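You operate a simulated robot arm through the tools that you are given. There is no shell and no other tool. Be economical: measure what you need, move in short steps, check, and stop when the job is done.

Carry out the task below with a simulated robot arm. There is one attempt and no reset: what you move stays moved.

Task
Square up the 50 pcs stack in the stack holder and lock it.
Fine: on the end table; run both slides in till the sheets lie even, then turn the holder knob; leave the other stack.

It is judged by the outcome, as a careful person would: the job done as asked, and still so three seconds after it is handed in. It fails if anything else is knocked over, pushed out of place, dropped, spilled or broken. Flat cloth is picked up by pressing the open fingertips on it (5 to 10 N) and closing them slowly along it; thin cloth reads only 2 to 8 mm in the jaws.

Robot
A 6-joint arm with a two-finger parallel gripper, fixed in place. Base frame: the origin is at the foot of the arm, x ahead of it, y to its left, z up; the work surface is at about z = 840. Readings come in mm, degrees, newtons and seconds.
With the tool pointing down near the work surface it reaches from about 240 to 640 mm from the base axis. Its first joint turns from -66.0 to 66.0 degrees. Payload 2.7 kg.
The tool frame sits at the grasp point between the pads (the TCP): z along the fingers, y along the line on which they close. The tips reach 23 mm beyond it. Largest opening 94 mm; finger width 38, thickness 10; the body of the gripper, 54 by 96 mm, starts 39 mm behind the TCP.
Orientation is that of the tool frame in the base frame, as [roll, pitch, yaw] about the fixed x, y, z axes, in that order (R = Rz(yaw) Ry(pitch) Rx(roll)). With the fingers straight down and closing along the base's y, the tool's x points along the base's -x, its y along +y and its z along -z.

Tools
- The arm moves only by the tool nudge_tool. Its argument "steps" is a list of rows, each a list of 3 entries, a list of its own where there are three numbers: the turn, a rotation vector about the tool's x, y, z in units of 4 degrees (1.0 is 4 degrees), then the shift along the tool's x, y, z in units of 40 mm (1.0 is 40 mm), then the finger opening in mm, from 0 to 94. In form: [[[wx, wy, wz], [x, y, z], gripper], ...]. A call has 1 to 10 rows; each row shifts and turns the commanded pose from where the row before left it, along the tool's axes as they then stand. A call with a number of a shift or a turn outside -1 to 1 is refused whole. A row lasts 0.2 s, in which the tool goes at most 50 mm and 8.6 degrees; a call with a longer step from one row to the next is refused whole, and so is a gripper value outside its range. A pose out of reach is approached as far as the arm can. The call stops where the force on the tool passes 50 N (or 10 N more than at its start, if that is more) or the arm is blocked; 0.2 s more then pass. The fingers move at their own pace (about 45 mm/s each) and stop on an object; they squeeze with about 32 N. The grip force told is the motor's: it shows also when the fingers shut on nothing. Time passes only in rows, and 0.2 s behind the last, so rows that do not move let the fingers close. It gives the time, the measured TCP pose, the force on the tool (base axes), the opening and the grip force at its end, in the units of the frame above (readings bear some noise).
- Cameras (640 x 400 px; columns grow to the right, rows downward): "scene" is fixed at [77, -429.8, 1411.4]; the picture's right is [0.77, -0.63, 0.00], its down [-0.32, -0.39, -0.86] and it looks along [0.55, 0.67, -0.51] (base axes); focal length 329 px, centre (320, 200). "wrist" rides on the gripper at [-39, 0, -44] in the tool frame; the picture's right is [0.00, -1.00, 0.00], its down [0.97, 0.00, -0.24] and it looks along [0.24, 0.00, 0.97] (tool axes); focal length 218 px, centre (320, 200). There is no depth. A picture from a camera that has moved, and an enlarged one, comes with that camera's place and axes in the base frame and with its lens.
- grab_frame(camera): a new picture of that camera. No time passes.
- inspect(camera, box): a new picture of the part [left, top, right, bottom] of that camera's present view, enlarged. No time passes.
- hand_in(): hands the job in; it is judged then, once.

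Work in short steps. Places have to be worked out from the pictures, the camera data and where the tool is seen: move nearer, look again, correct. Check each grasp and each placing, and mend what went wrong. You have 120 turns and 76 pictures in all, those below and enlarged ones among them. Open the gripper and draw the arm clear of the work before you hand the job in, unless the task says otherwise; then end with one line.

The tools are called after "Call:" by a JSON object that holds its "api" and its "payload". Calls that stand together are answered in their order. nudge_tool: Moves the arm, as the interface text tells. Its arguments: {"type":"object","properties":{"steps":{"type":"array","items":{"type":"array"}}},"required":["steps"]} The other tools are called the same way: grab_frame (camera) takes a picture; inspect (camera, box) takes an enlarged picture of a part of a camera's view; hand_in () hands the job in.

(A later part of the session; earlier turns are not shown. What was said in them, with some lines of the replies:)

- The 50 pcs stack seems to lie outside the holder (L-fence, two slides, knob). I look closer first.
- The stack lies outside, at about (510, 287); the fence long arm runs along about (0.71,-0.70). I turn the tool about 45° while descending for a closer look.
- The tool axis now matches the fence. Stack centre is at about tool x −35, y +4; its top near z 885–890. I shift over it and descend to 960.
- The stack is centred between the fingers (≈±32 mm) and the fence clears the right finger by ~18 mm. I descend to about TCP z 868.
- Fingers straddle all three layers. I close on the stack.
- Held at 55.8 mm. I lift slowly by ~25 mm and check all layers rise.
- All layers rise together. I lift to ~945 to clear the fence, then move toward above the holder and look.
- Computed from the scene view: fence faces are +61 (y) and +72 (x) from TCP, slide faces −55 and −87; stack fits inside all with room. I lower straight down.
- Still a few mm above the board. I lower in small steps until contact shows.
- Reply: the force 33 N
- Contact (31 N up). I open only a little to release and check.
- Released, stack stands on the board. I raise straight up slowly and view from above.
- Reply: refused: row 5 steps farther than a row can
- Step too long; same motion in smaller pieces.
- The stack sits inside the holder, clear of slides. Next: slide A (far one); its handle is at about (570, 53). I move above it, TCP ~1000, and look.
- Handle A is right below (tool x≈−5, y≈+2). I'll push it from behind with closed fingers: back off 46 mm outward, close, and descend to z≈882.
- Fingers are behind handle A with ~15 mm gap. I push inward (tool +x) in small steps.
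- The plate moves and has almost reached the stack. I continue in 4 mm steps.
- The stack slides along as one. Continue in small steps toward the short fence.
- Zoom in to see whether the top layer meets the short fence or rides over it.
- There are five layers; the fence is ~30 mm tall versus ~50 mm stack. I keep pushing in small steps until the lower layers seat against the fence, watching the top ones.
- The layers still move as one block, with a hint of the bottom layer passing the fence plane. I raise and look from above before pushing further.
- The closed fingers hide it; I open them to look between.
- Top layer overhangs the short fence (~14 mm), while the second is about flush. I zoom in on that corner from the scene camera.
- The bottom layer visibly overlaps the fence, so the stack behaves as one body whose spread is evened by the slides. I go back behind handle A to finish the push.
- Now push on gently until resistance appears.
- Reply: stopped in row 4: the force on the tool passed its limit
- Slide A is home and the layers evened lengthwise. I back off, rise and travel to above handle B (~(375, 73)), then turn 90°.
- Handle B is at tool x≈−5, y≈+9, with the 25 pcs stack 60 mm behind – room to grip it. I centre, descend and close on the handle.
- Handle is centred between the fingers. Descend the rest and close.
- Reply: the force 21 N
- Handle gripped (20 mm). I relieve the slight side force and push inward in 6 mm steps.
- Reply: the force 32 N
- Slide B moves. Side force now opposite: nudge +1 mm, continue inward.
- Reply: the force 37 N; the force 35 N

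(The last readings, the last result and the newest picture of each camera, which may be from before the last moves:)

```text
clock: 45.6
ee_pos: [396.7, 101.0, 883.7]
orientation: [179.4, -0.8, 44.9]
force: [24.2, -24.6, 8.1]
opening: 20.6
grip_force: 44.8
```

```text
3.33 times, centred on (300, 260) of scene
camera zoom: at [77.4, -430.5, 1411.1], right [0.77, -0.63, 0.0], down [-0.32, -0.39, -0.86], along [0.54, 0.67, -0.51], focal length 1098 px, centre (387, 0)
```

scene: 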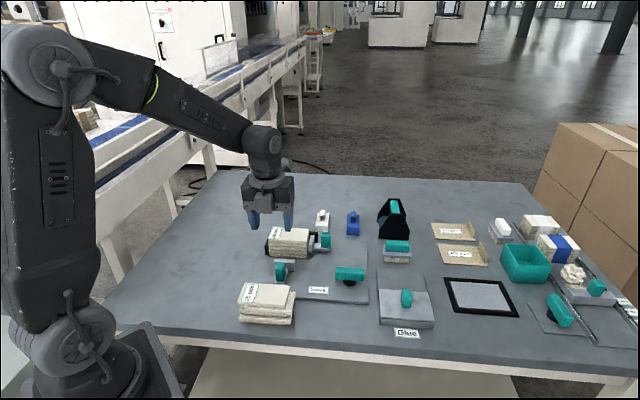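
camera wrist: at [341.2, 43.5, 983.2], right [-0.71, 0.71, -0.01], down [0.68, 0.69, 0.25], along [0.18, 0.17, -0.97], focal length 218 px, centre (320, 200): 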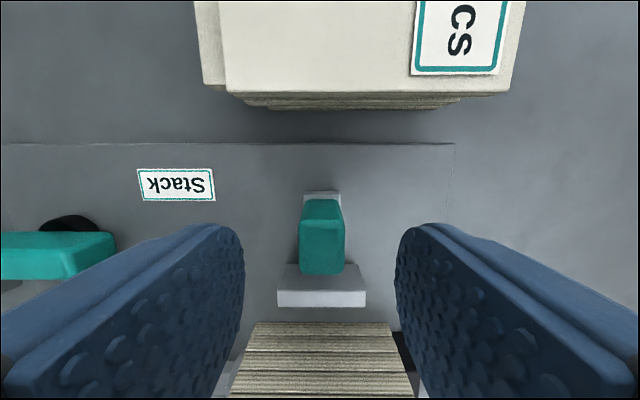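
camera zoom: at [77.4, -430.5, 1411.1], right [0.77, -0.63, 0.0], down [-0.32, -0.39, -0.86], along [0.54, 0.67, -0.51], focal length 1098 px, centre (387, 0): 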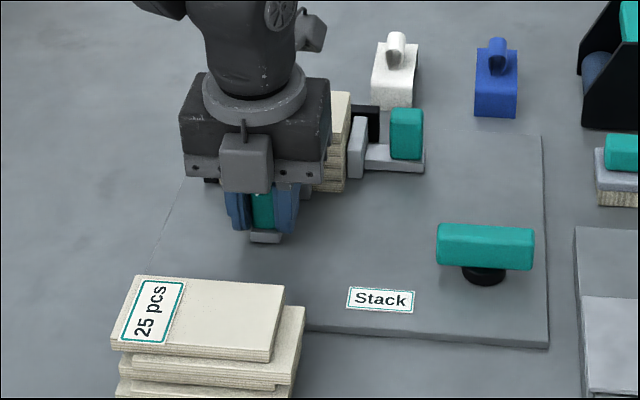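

Continue, relieving side force a bit more.

Call:
{"api": "nudge_tool", "payload": {"steps": [[[0, 0, 0], [0, 0.04, 0], 5], [[0, 0, 0], [0.08, 0, 0], 5], [[0, 0, 0], [0.08, 0, 0], 5], [[0, 0, 0], [0.08, 0, 0], 5], [[0, 0, 0], [0, 0, 0], 5]]}}

Call:
{"api": "inspect", "payload": {"camera": "scene", "box": [220, 200, 380, 320]}}

```text
clock: 46.8
ee_pos: [403.7, 106.3, 881.5]
orientation: [179.4, -0.7, 45.1]
force: [7.7, -10.0, 31.6]
opening: 20.1
grip_force: 45.3
```

```text
3.33 times, centred on (300, 260) of scene
camera zoom: at [76.8, -430.1, 1411.2], right [0.77, -0.63, 0.0], down [-0.32, -0.39, -0.86], along [0.55, 0.67, -0.51], focal length 1098 px, centre (387, 0)
```

zoom: 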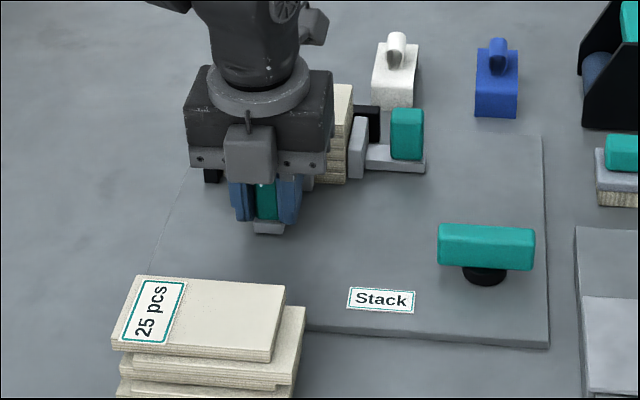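

Vertical force is building; I ease up 1 mm and continue inward.

Call:
{"api": "nudge_tool", "payload": {"steps": [[[0, 0, 0], [0, 0, -0.03], 5], [[0, 0, 0], [0.08, 0, 0], 5], [[0, 0, 0], [0.08, 0, 0], 5], [[0, 0, 0], [0.08, 0, 0], 5], [[0, 0, 0], [0, 0, 0], 5]]}}

Call:
{"api": "inspect", "payload": {"camera": "scene", "box": [220, 200, 380, 320]}}

```text
clock: 47.7
ee_pos: [403.9, 108.2, 882.6]
orientation: [179.7, 0.3, 45.0]
force: [-3.3, -10.4, 6.9]
opening: 20.2
grip_force: 45.2
stopped in row 4: the force on the tool passed its limit (the readings are from after the stop); the commanded pose is now the measured one
```

```text
3.33 times, centred on (300, 260) of scene
camera zoom: at [76.8, -430.1, 1411.3], right [0.77, -0.63, 0.0], down [-0.32, -0.39, -0.86], along [0.55, 0.67, -0.51], focal length 1098 px, centre (387, 0)
```

zoom: 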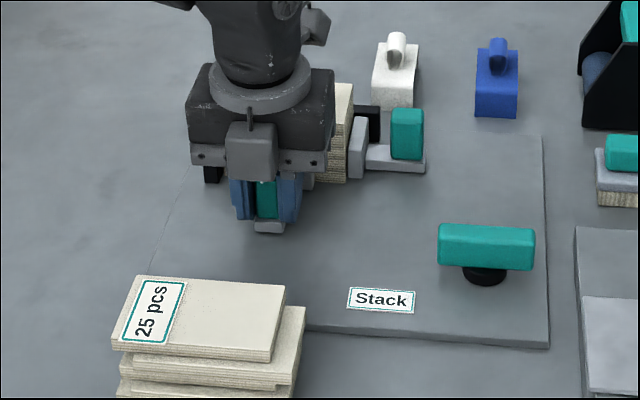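

Blocked after ~53 mm, matching the expected travel. I release, rise, and look.

Call:
{"api": "nudge_tool", "payload": {"steps": [[[0, 0, 0], [0, 0, 0], 35], [[0, 0, 0], [0, 0, 0], 45], [[0, 0, 0], [0, 0, 0], 45], [[0, 0, 0], [0, 0, -0.5], 45], [[0, 0, 0], [0, 0, -1], 45], [[0, 0, 0], [0, 0, -1], 45], [[0, 0, 0], [-0.5, 0, -1], 94], [[0, 0, 0], [-0.8, 0, -0.8], 94], [[0, 0, 0], [0, 0, 0], 94], [[0, 0, 0], [0, 0, 0], 94]]}}

Call:
{"api": "grab_frame", "payload": {"camera": "wrist"}}

Call:
{"api": "inspect", "payload": {"camera": "scene", "box": [252, 205, 364, 275]}}

```text
clock: 49.9
ee_pos: [368.2, 74.1, 1052.5]
orientation: [179.8, 0.3, 44.9]
force: [-0.5, 0.6, 0.3]
opening: 94.0
grip_force: 0.0
```

```text
34 pictures are left
camera wrist: at [341.8, 47.6, 1098.5], right [-0.71, 0.71, -0.01], down [0.69, 0.69, 0.24], along [0.17, 0.16, -0.97], focal length 218 px, centre (320, 200)
```

wrist: 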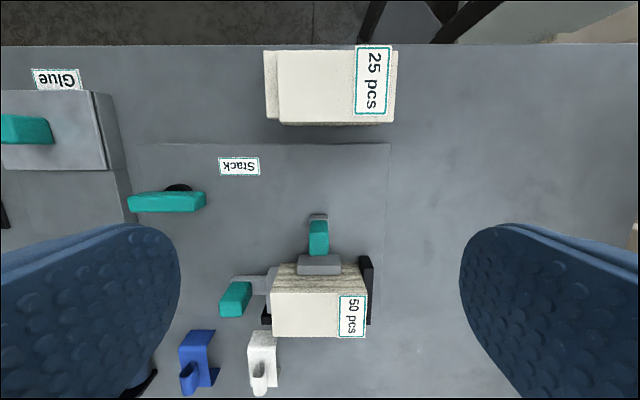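

```text
5.71 times, centred on (308, 240) of scene
camera zoom: at [77.0, -429.8, 1411.4], right [0.77, -0.63, 0.0], down [-0.32, -0.39, -0.86], along [0.55, 0.67, -0.51], focal length 1882 px, centre (389, -29)
```

zoom: 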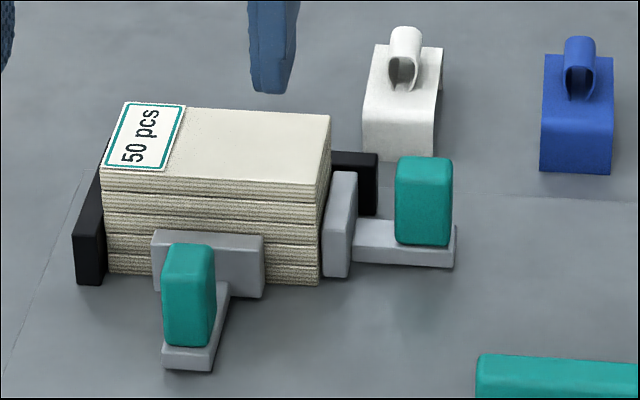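

Both slides are in. I check evenness and seating closer.

Call:
{"api": "inspect", "payload": {"camera": "wrist", "box": [220, 220, 400, 350]}}

Call:
{"api": "inspect", "payload": {"camera": "scene", "box": [260, 220, 324, 260]}}

```text
3.08 times, centred on (310, 285) of wrist
camera zoom: at [341.8, 47.6, 1098.5], right [-0.71, 0.71, -0.01], down [0.69, 0.69, 0.24], along [0.17, 0.16, -0.97], focal length 672 px, centre (351, -62)
```

zoom: 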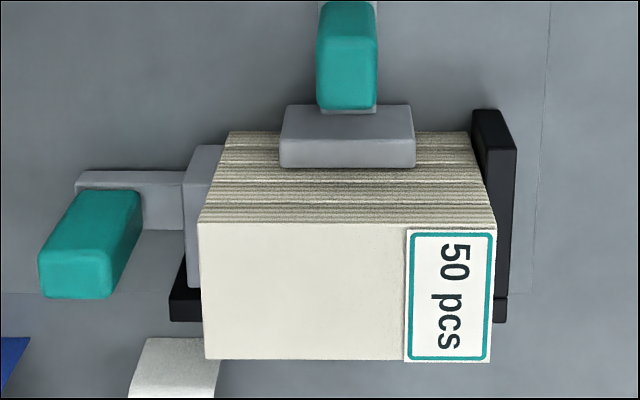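

```text
10.00 times, centred on (292, 240) of scene
camera zoom: at [77.0, -429.8, 1411.4], right [0.77, -0.63, 0.0], down [-0.32, -0.39, -0.86], along [0.55, 0.67, -0.51], focal length 3292 px, centre (600, -200)
```

zoom: 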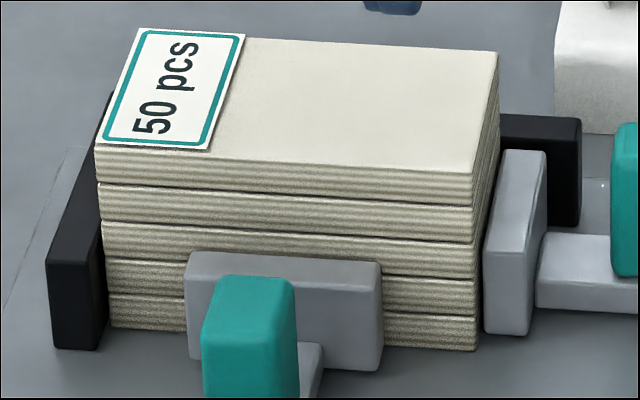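

Sheets lie even and both slides are home. Now the knob at ≈(489, −23): I travel above it and turn back to yaw 135 so the fingers close across its bar.

Call:
{"api": "nudge_tool", "payload": {"steps": [[[0, 0, 0], [0.2, 0.8, 0], 70], [[0, 0, 0], [0.2, 0.8, 0], 70], [[0, 0, 0], [0, 0.8, 0], 70], [[0, 0, 0], [0, 0.8, 0], 70], [[0, 0, 0], [0, 0.65, 0], 70], [[0, 0, -1], [0, 0, 0], 70], [[0, 0, -1], [0, 0, 0], 70], [[0, 0, -1], [0, 0, 0], 70], [[0, 0, -1], [0, 0, 0], 70], [[0, 0, -1], [0, 0, 0], 70]]}}

Call:
{"api": "nudge_tool", "payload": {"steps": [[[0, 0, -1], [0, 0, 0], 70], [[0, 0, -1], [0, 0, 0], 70], [[0, 0, -1], [0, 0, 0], 70], [[0, 0, -1], [0, 0, 0], 70], [[0, 0, -1], [0, 0, 0], 70], [[0, 0, -1], [0, 0, 0], 70], [[0, 0, -1], [0, 0, 0], 70], [[0, 0, -1], [0, 0, 0], 70], [[0, 0, -1], [0, 0, 0], 70], [[0, 0, -1], [0, 0, 0], 70]]}}

Call:
{"api": "nudge_tool", "payload": {"steps": [[[0, 0, -1], [0, 0, 0.5], 70], [[0, 0, -1], [0, 0, 0.5], 70], [[0, 0, -1], [0, 0, 0.5], 70], [[0, 0, -1], [0, 0, 0], 70], [[0, 0, -1], [0, 0, 0], 70], [[0, 0, -1], [0, 0, 0], 70], [[0, 0, -1], [0, 0, 0], 70], [[0, 0, -0.5], [0, 0, 0], 70], [[0, 0, 0], [0, 0, 0], 70]]}}

Call:
{"api": "grab_frame", "payload": {"camera": "wrist"}}

```text
clock: 52.1
ee_pos: [489.1, -25.4, 1056.7]
orientation: [179.7, 0.4, 65.0]
force: [-0.3, 0.1, 0.4]
opening: 70.2
grip_force: 0.1
```

```text
clock: 54.3
ee_pos: [487.1, -25.0, 1056.3]
orientation: [-180.0, 0.4, 105.0]
force: [0.2, -0.5, -0.6]
opening: 70.2
grip_force: 0.0
```

```text
clock: 56.3
ee_pos: [487.9, -23.8, 995.0]
orientation: [-179.7, 0.4, 135.0]
force: [0.2, -0.2, -0.1]
opening: 69.9
grip_force: 0.1
```

```text
30 pictures are left
camera wrist: at [517.8, -50.9, 1041.9], right [-0.71, -0.71, 0.0], down [-0.69, 0.69, 0.23], along [-0.17, 0.16, -0.97], focal length 218 px, centre (320, 200)
```

wrist: 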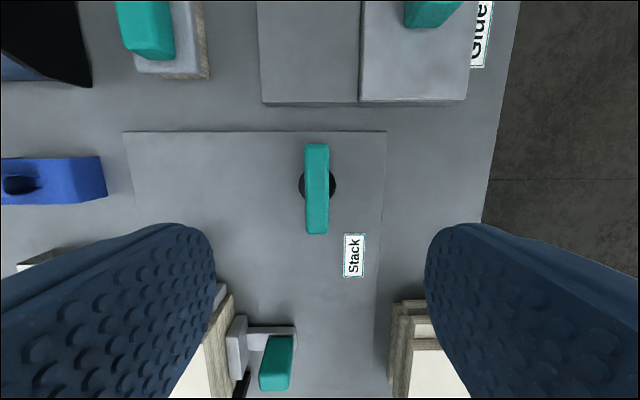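

Bar centre at tool x≈−9, y≈+2. I centre and descend to z≈882, then check.

Call:
{"api": "nudge_tool", "payload": {"steps": [[[0, 0, 0], [-0.22, 0.05, 0], 60], [[0, 0, 0], [0, 0, 0.7], 60], [[0, 0, 0], [0, 0, 0.7], 60], [[0, 0, 0], [0, 0, 0], 60]]}}

Call:
{"api": "grab_frame", "payload": {"camera": "wrist"}}

```text
clock: 57.3
ee_pos: [497.3, -30.9, 938.7]
orientation: [-179.7, 0.4, 135.0]
force: [-0.6, -0.4, 0.3]
opening: 59.8
grip_force: 0.0
```

```text
29 pictures are left
camera wrist: at [526.3, -57.7, 985.0], right [-0.71, -0.71, 0.0], down [-0.69, 0.69, 0.23], along [-0.17, 0.16, -0.97], focal length 218 px, centre (320, 200)
```

wrist: 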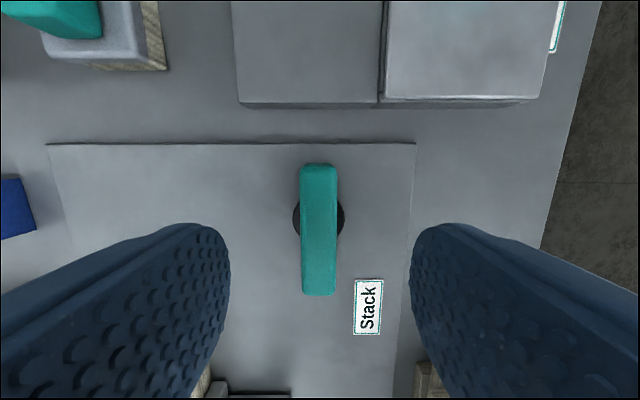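

Slight correction (+3 mm x), then descend and close on the bar.

Call:
{"api": "nudge_tool", "payload": {"steps": [[[0, 0, 0], [0.08, 0.02, 0.7], 60], [[0, 0, 0], [0, 0, 0.68], 60], [[0, 0, 0], [0, 0, 0], 30], [[0, 0, 0], [0, 0, 0], 5], [[0, 0, 0], [0, 0, 0], 5], [[0, 0, 0], [0, 0, 0], 5], [[0, 0, 0], [0, 0, 0], 5]]}}

Call:
{"api": "inspect", "payload": {"camera": "scene", "box": [260, 200, 420, 320]}}

```text
clock: 58.9
ee_pos: [493.4, -26.6, 883.7]
orientation: [-179.7, 0.3, 134.9]
force: [-6.0, -4.8, 0.0]
opening: 17.7
grip_force: 45.2
```

```text
3.33 times, centred on (340, 260) of scene
camera zoom: at [76.8, -429.9, 1411.3], right [0.77, -0.63, 0.0], down [-0.32, -0.39, -0.86], along [0.55, 0.67, -0.51], focal length 1098 px, centre (253, 0)
```

zoom: 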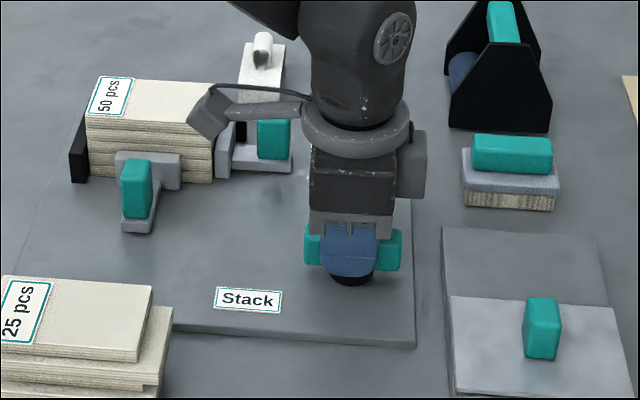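

Bar gripped (17.7 mm). I turn clockwise (tool +z) 20° and check the response.

Call:
{"api": "nudge_tool", "payload": {"steps": [[[0, 0, 1], [0, 0, 0], 5], [[0, 0, 1], [0, 0, 0], 5], [[0, 0, 1], [0, 0, 0], 5], [[0, 0, 1], [0, 0, 0], 5], [[0, 0, 1], [0, 0, 0], 5], [[0, 0, 0], [0, 0, 0], 5]]}}

Call:
{"api": "inspect", "payload": {"camera": "scene", "box": [260, 200, 420, 320]}}

```text
clock: 60.3
ee_pos: [493.8, -27.4, 884.4]
orientation: [-179.9, 0.4, 115.4]
force: [0.0, -12.5, -7.8]
opening: 32.1
grip_force: 45.1
```

```text
3.33 times, centred on (340, 260) of scene
camera zoom: at [77.1, -430.1, 1411.3], right [0.77, -0.63, 0.0], down [-0.32, -0.39, -0.86], along [0.55, 0.67, -0.51], focal length 1098 px, centre (253, 0)
```

zoom: 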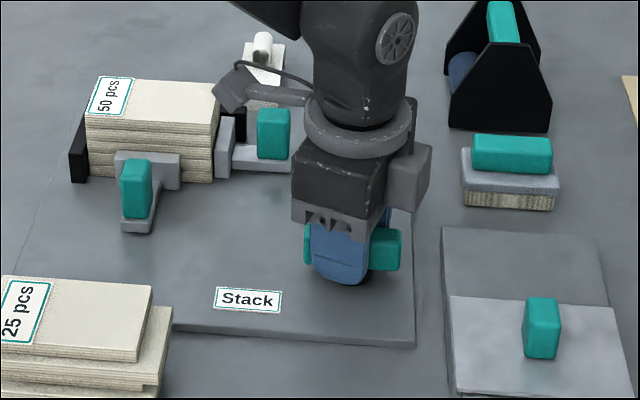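

The knob didn't follow (jaws were wedged to 32 mm), so it turns the other way. I return and turn counterclockwise 20°.

Call:
{"api": "nudge_tool", "payload": {"steps": [[[0, 0, -1], [0, 0, 0], 5], [[0, 0, -1], [0, 0, 0], 5], [[0, 0, -1], [0, 0, 0], 5], [[0, 0, -1], [0, 0, 0], 5], [[0, 0, -1], [0, 0, 0], 5], [[0, 0, 0], [0, 0, 0], 5]]}}

Call:
{"api": "nudge_tool", "payload": {"steps": [[[0, 0, -1], [0, 0, 0], 5], [[0, 0, -1], [0, 0, 0], 5], [[0, 0, -1], [0, 0, 0], 5], [[0, 0, -1], [0, 0, 0], 5], [[0, 0, -1], [0, 0, 0], 5], [[0, 0, 0], [0, 0, 0], 5]]}}

Call:
{"api": "inspect", "payload": {"camera": "scene", "box": [260, 200, 420, 320]}}

```text
clock: 61.7
ee_pos: [494.8, -26.6, 884.5]
orientation: [-179.8, 0.4, 134.9]
force: [-6.3, -1.2, -4.2]
opening: 17.9
grip_force: 45.1
```

```text
clock: 63.1
ee_pos: [493.2, -27.3, 885.8]
orientation: [-179.7, 0.1, 155.0]
force: [-1.9, -5.8, -16.0]
opening: 17.9
grip_force: 44.6
```

```text
3.33 times, centred on (340, 260) of scene
camera zoom: at [77.1, -429.9, 1411.3], right [0.77, -0.63, 0.0], down [-0.32, -0.39, -0.86], along [0.55, 0.67, -0.51], focal length 1098 px, centre (253, 0)
```

zoom: 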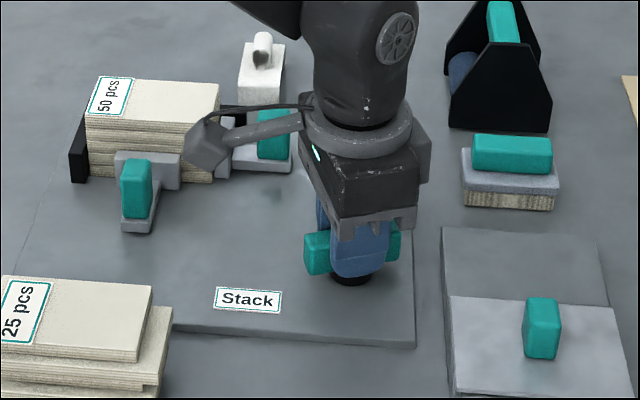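

It follows now. Continue counterclockwise another 40°.

Call:
{"api": "nudge_tool", "payload": {"steps": [[[0, 0, -1], [0, 0, 0], 5], [[0, 0, -1], [0, 0, 0], 5], [[0, 0, -1], [0, 0, 0], 5], [[0, 0, -1], [0, 0, 0], 5], [[0, 0, -1], [0, 0, 0], 5], [[0, 0, 0], [0, 0, 0], 5]]}}

Call:
{"api": "nudge_tool", "payload": {"steps": [[[0, 0, -1], [0, 0, 0], 5], [[0, 0, -1], [0, 0, 0], 5], [[0, 0, -1], [0, 0, 0], 5], [[0, 0, -1], [0, 0, 0], 5], [[0, 0, -1], [0, 0, 0], 5], [[0, 0, 0], [0, 0, 0], 5]]}}

Call:
{"api": "inspect", "payload": {"camera": "scene", "box": [260, 200, 420, 320]}}

```text
clock: 64.5
ee_pos: [495.0, -27.8, 884.7]
orientation: [-179.5, 0.1, 175.1]
force: [-6.8, -7.5, 1.5]
opening: 17.8
grip_force: 45.2
```

```text
clock: 65.9
ee_pos: [494.2, -27.4, 886.0]
orientation: [-179.7, 0.0, -164.9]
force: [-16.0, -19.6, 8.1]
opening: 18.1
grip_force: 44.6
```

```text
3.33 times, centred on (340, 260) of scene
camera zoom: at [76.4, -430.3, 1411.2], right [0.77, -0.63, 0.0], down [-0.32, -0.39, -0.86], along [0.55, 0.67, -0.51], focal length 1098 px, centre (253, 0)
```

zoom: 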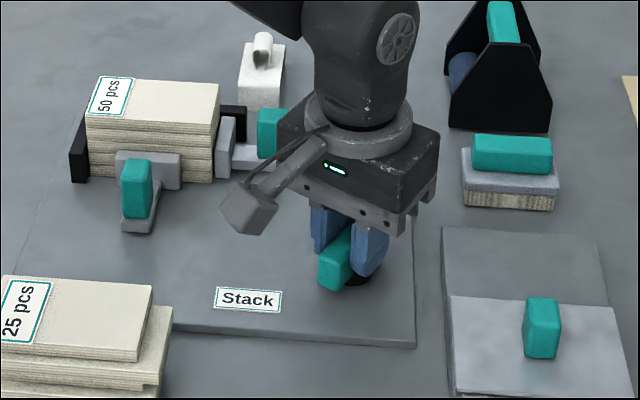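

60° turned and following. Continue to 90°, with checks.

Call:
{"api": "nudge_tool", "payload": {"steps": [[[0, 0, -1], [0, 0, 0], 5], [[0, 0, -1], [0, 0, 0], 5], [[0, 0, -1], [0, 0, 0], 5], [[0, 0, -1], [0, 0, 0], 5], [[0, 0, 0], [0, 0, 0], 5]]}}

Call:
{"api": "nudge_tool", "payload": {"steps": [[[0, 0, -1], [0, 0, 0], 5], [[0, 0, -1], [0, 0, 0], 5], [[0, 0, -1], [0, 0, 0], 5], [[0, 0, -1], [0, 0, 0], 5], [[0, 0, 0], [0, 0, 0], 5]]}}

Call:
{"api": "inspect", "payload": {"camera": "scene", "box": [260, 200, 420, 320]}}

```text
clock: 67.1
ee_pos: [493.0, -29.4, 884.9]
orientation: [-179.5, -0.2, -149.0]
force: [-13.1, -23.9, 2.5]
opening: 18.0
grip_force: 45.0
```

```text
clock: 68.3
ee_pos: [494.7, -28.4, 884.5]
orientation: [-179.7, -0.3, -133.3]
force: [-13.6, -18.8, 6.2]
opening: 19.0
grip_force: 45.0
```

```text
3.33 times, centred on (340, 260) of scene
camera zoom: at [76.5, -430.2, 1411.2], right [0.77, -0.63, 0.0], down [-0.32, -0.39, -0.86], along [0.55, 0.67, -0.51], focal length 1098 px, centre (253, 0)
```

zoom: 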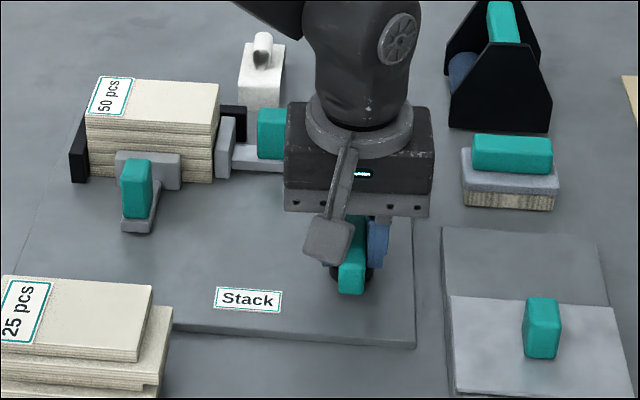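

About 92° turned, and the opening begins to widen — the stop is probably reached. One more small turn to confirm.

Call:
{"api": "nudge_tool", "payload": {"steps": [[[0, 0, -1], [0, 0, 0], 5], [[0, 0, -1], [0, 0, 0], 5], [[0, 0, 0], [0, 0, 0], 5], [[0, 0, 0], [0, 0, 0], 5]]}}

```text
clock: 69.3
ee_pos: [495.8, -26.5, 884.4]
orientation: [-179.5, -0.1, -125.3]
force: [-2.9, -7.0, 9.9]
opening: 24.5
grip_force: 45.1
```

Jaws wedge to 24.5: hard stop at 90°. I ease back to the stop angle, open, and rise clear.

Call:
{"api": "nudge_tool", "payload": {"steps": [[[0, 0, 1], [0, 0, 0], 5], [[0, 0, 0.9], [0, 0, 0], 5], [[0, 0, 0], [0, 0, 0], 40], [[0, 0, 0], [0, 0, 0], 60], [[0, 0, 0], [0, 0, 0], 60], [[0, 0, 0], [0, 0, -0.7], 60], [[0, 0, 0], [0, 0, -1], 60], [[0, 0, 0], [0, 0, -1], 60], [[0, 0, 0], [0, 0, -1], 60], [[0, 0, 0], [0, 0, -1], 60]]}}

Call:
{"api": "grab_frame", "payload": {"camera": "scene"}}

Call:
{"api": "inspect", "payload": {"camera": "scene", "box": [250, 200, 410, 300]}}

Call:
{"api": "grab_frame", "payload": {"camera": "wrist"}}

```text
clock: 71.5
ee_pos: [494.7, -24.8, 1070.9]
orientation: [-179.7, -0.2, -132.7]
force: [-0.4, 0.4, -0.3]
opening: 60.0
grip_force: 0.0
```

```text
23 pictures are left
```

scene: 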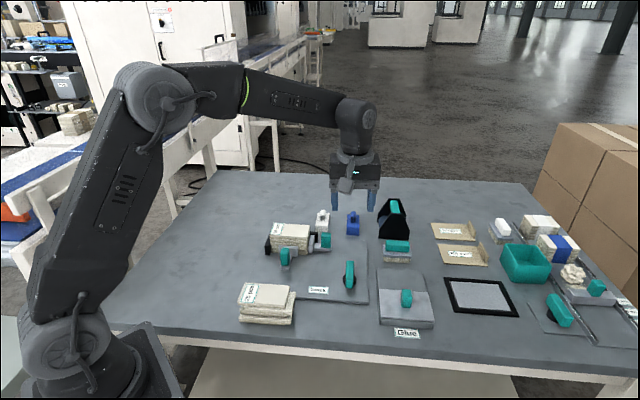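

```text
4.00 times, centred on (330, 250) of scene
camera zoom: at [77.0, -429.8, 1411.4], right [0.77, -0.63, 0.0], down [-0.32, -0.39, -0.86], along [0.55, 0.67, -0.51], focal length 1317 px, centre (280, 0)
```

zoom: 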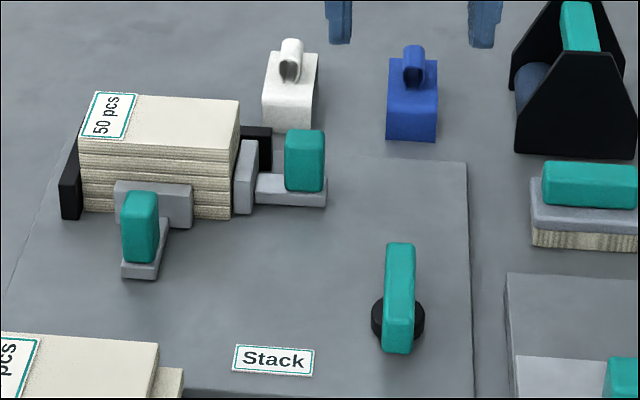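

```text
21 pictures are left
camera wrist: at [522.1, 4.3, 1116.9], right [0.74, -0.68, 0.01], down [-0.66, -0.71, 0.24], along [-0.16, -0.18, -0.97], focal length 218 px, centre (320, 200)
```

wrist: 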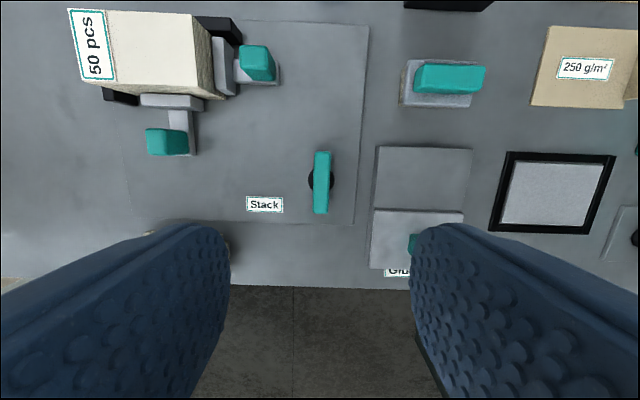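

Knob is at 90°, arm clear. One last close check of the stack against slides and fence.

Call:
{"api": "inspect", "payload": {"camera": "wrist", "box": [60, 0, 290, 165]}}

Call:
{"api": "inspect", "payload": {"camera": "scene", "box": [262, 218, 342, 268]}}

```text
2.42 times, centred on (175, 82) of wrist
camera zoom: at [522.1, 4.3, 1116.9], right [0.74, -0.68, 0.01], down [-0.66, -0.71, 0.24], along [-0.16, -0.18, -0.97], focal length 529 px, centre (672, 485)
```

zoom: 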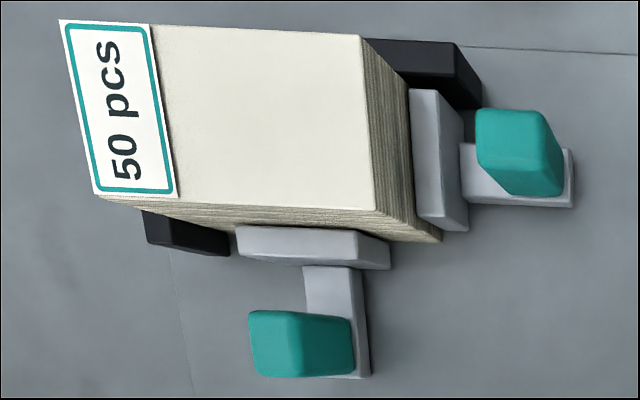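

```text
8.00 times, centred on (302, 243) of scene
camera zoom: at [77.0, -429.8, 1411.4], right [0.77, -0.63, 0.0], down [-0.32, -0.39, -0.86], along [0.55, 0.67, -0.51], focal length 2634 px, centre (464, -144)
```

zoom: 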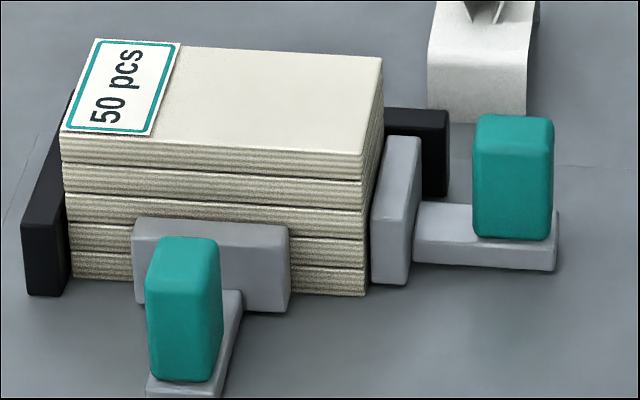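

The stack is even and snug, both slides are in, the knob is turned to its stop, and the other items are untouched. Handing in.

Call:
{"api": "hand_in", "payload": {}}

```text
The job is handed in.
```

The 50 pcs stack is now in the stack holder and squared up. Both slides are run in until they stopped, and the knob is turned 90° counterclockwise to its stop; it would not turn clockwise. The stack was lying outside the holder at the start, so I lifted it in first. The 25 pcs stack was left alone.
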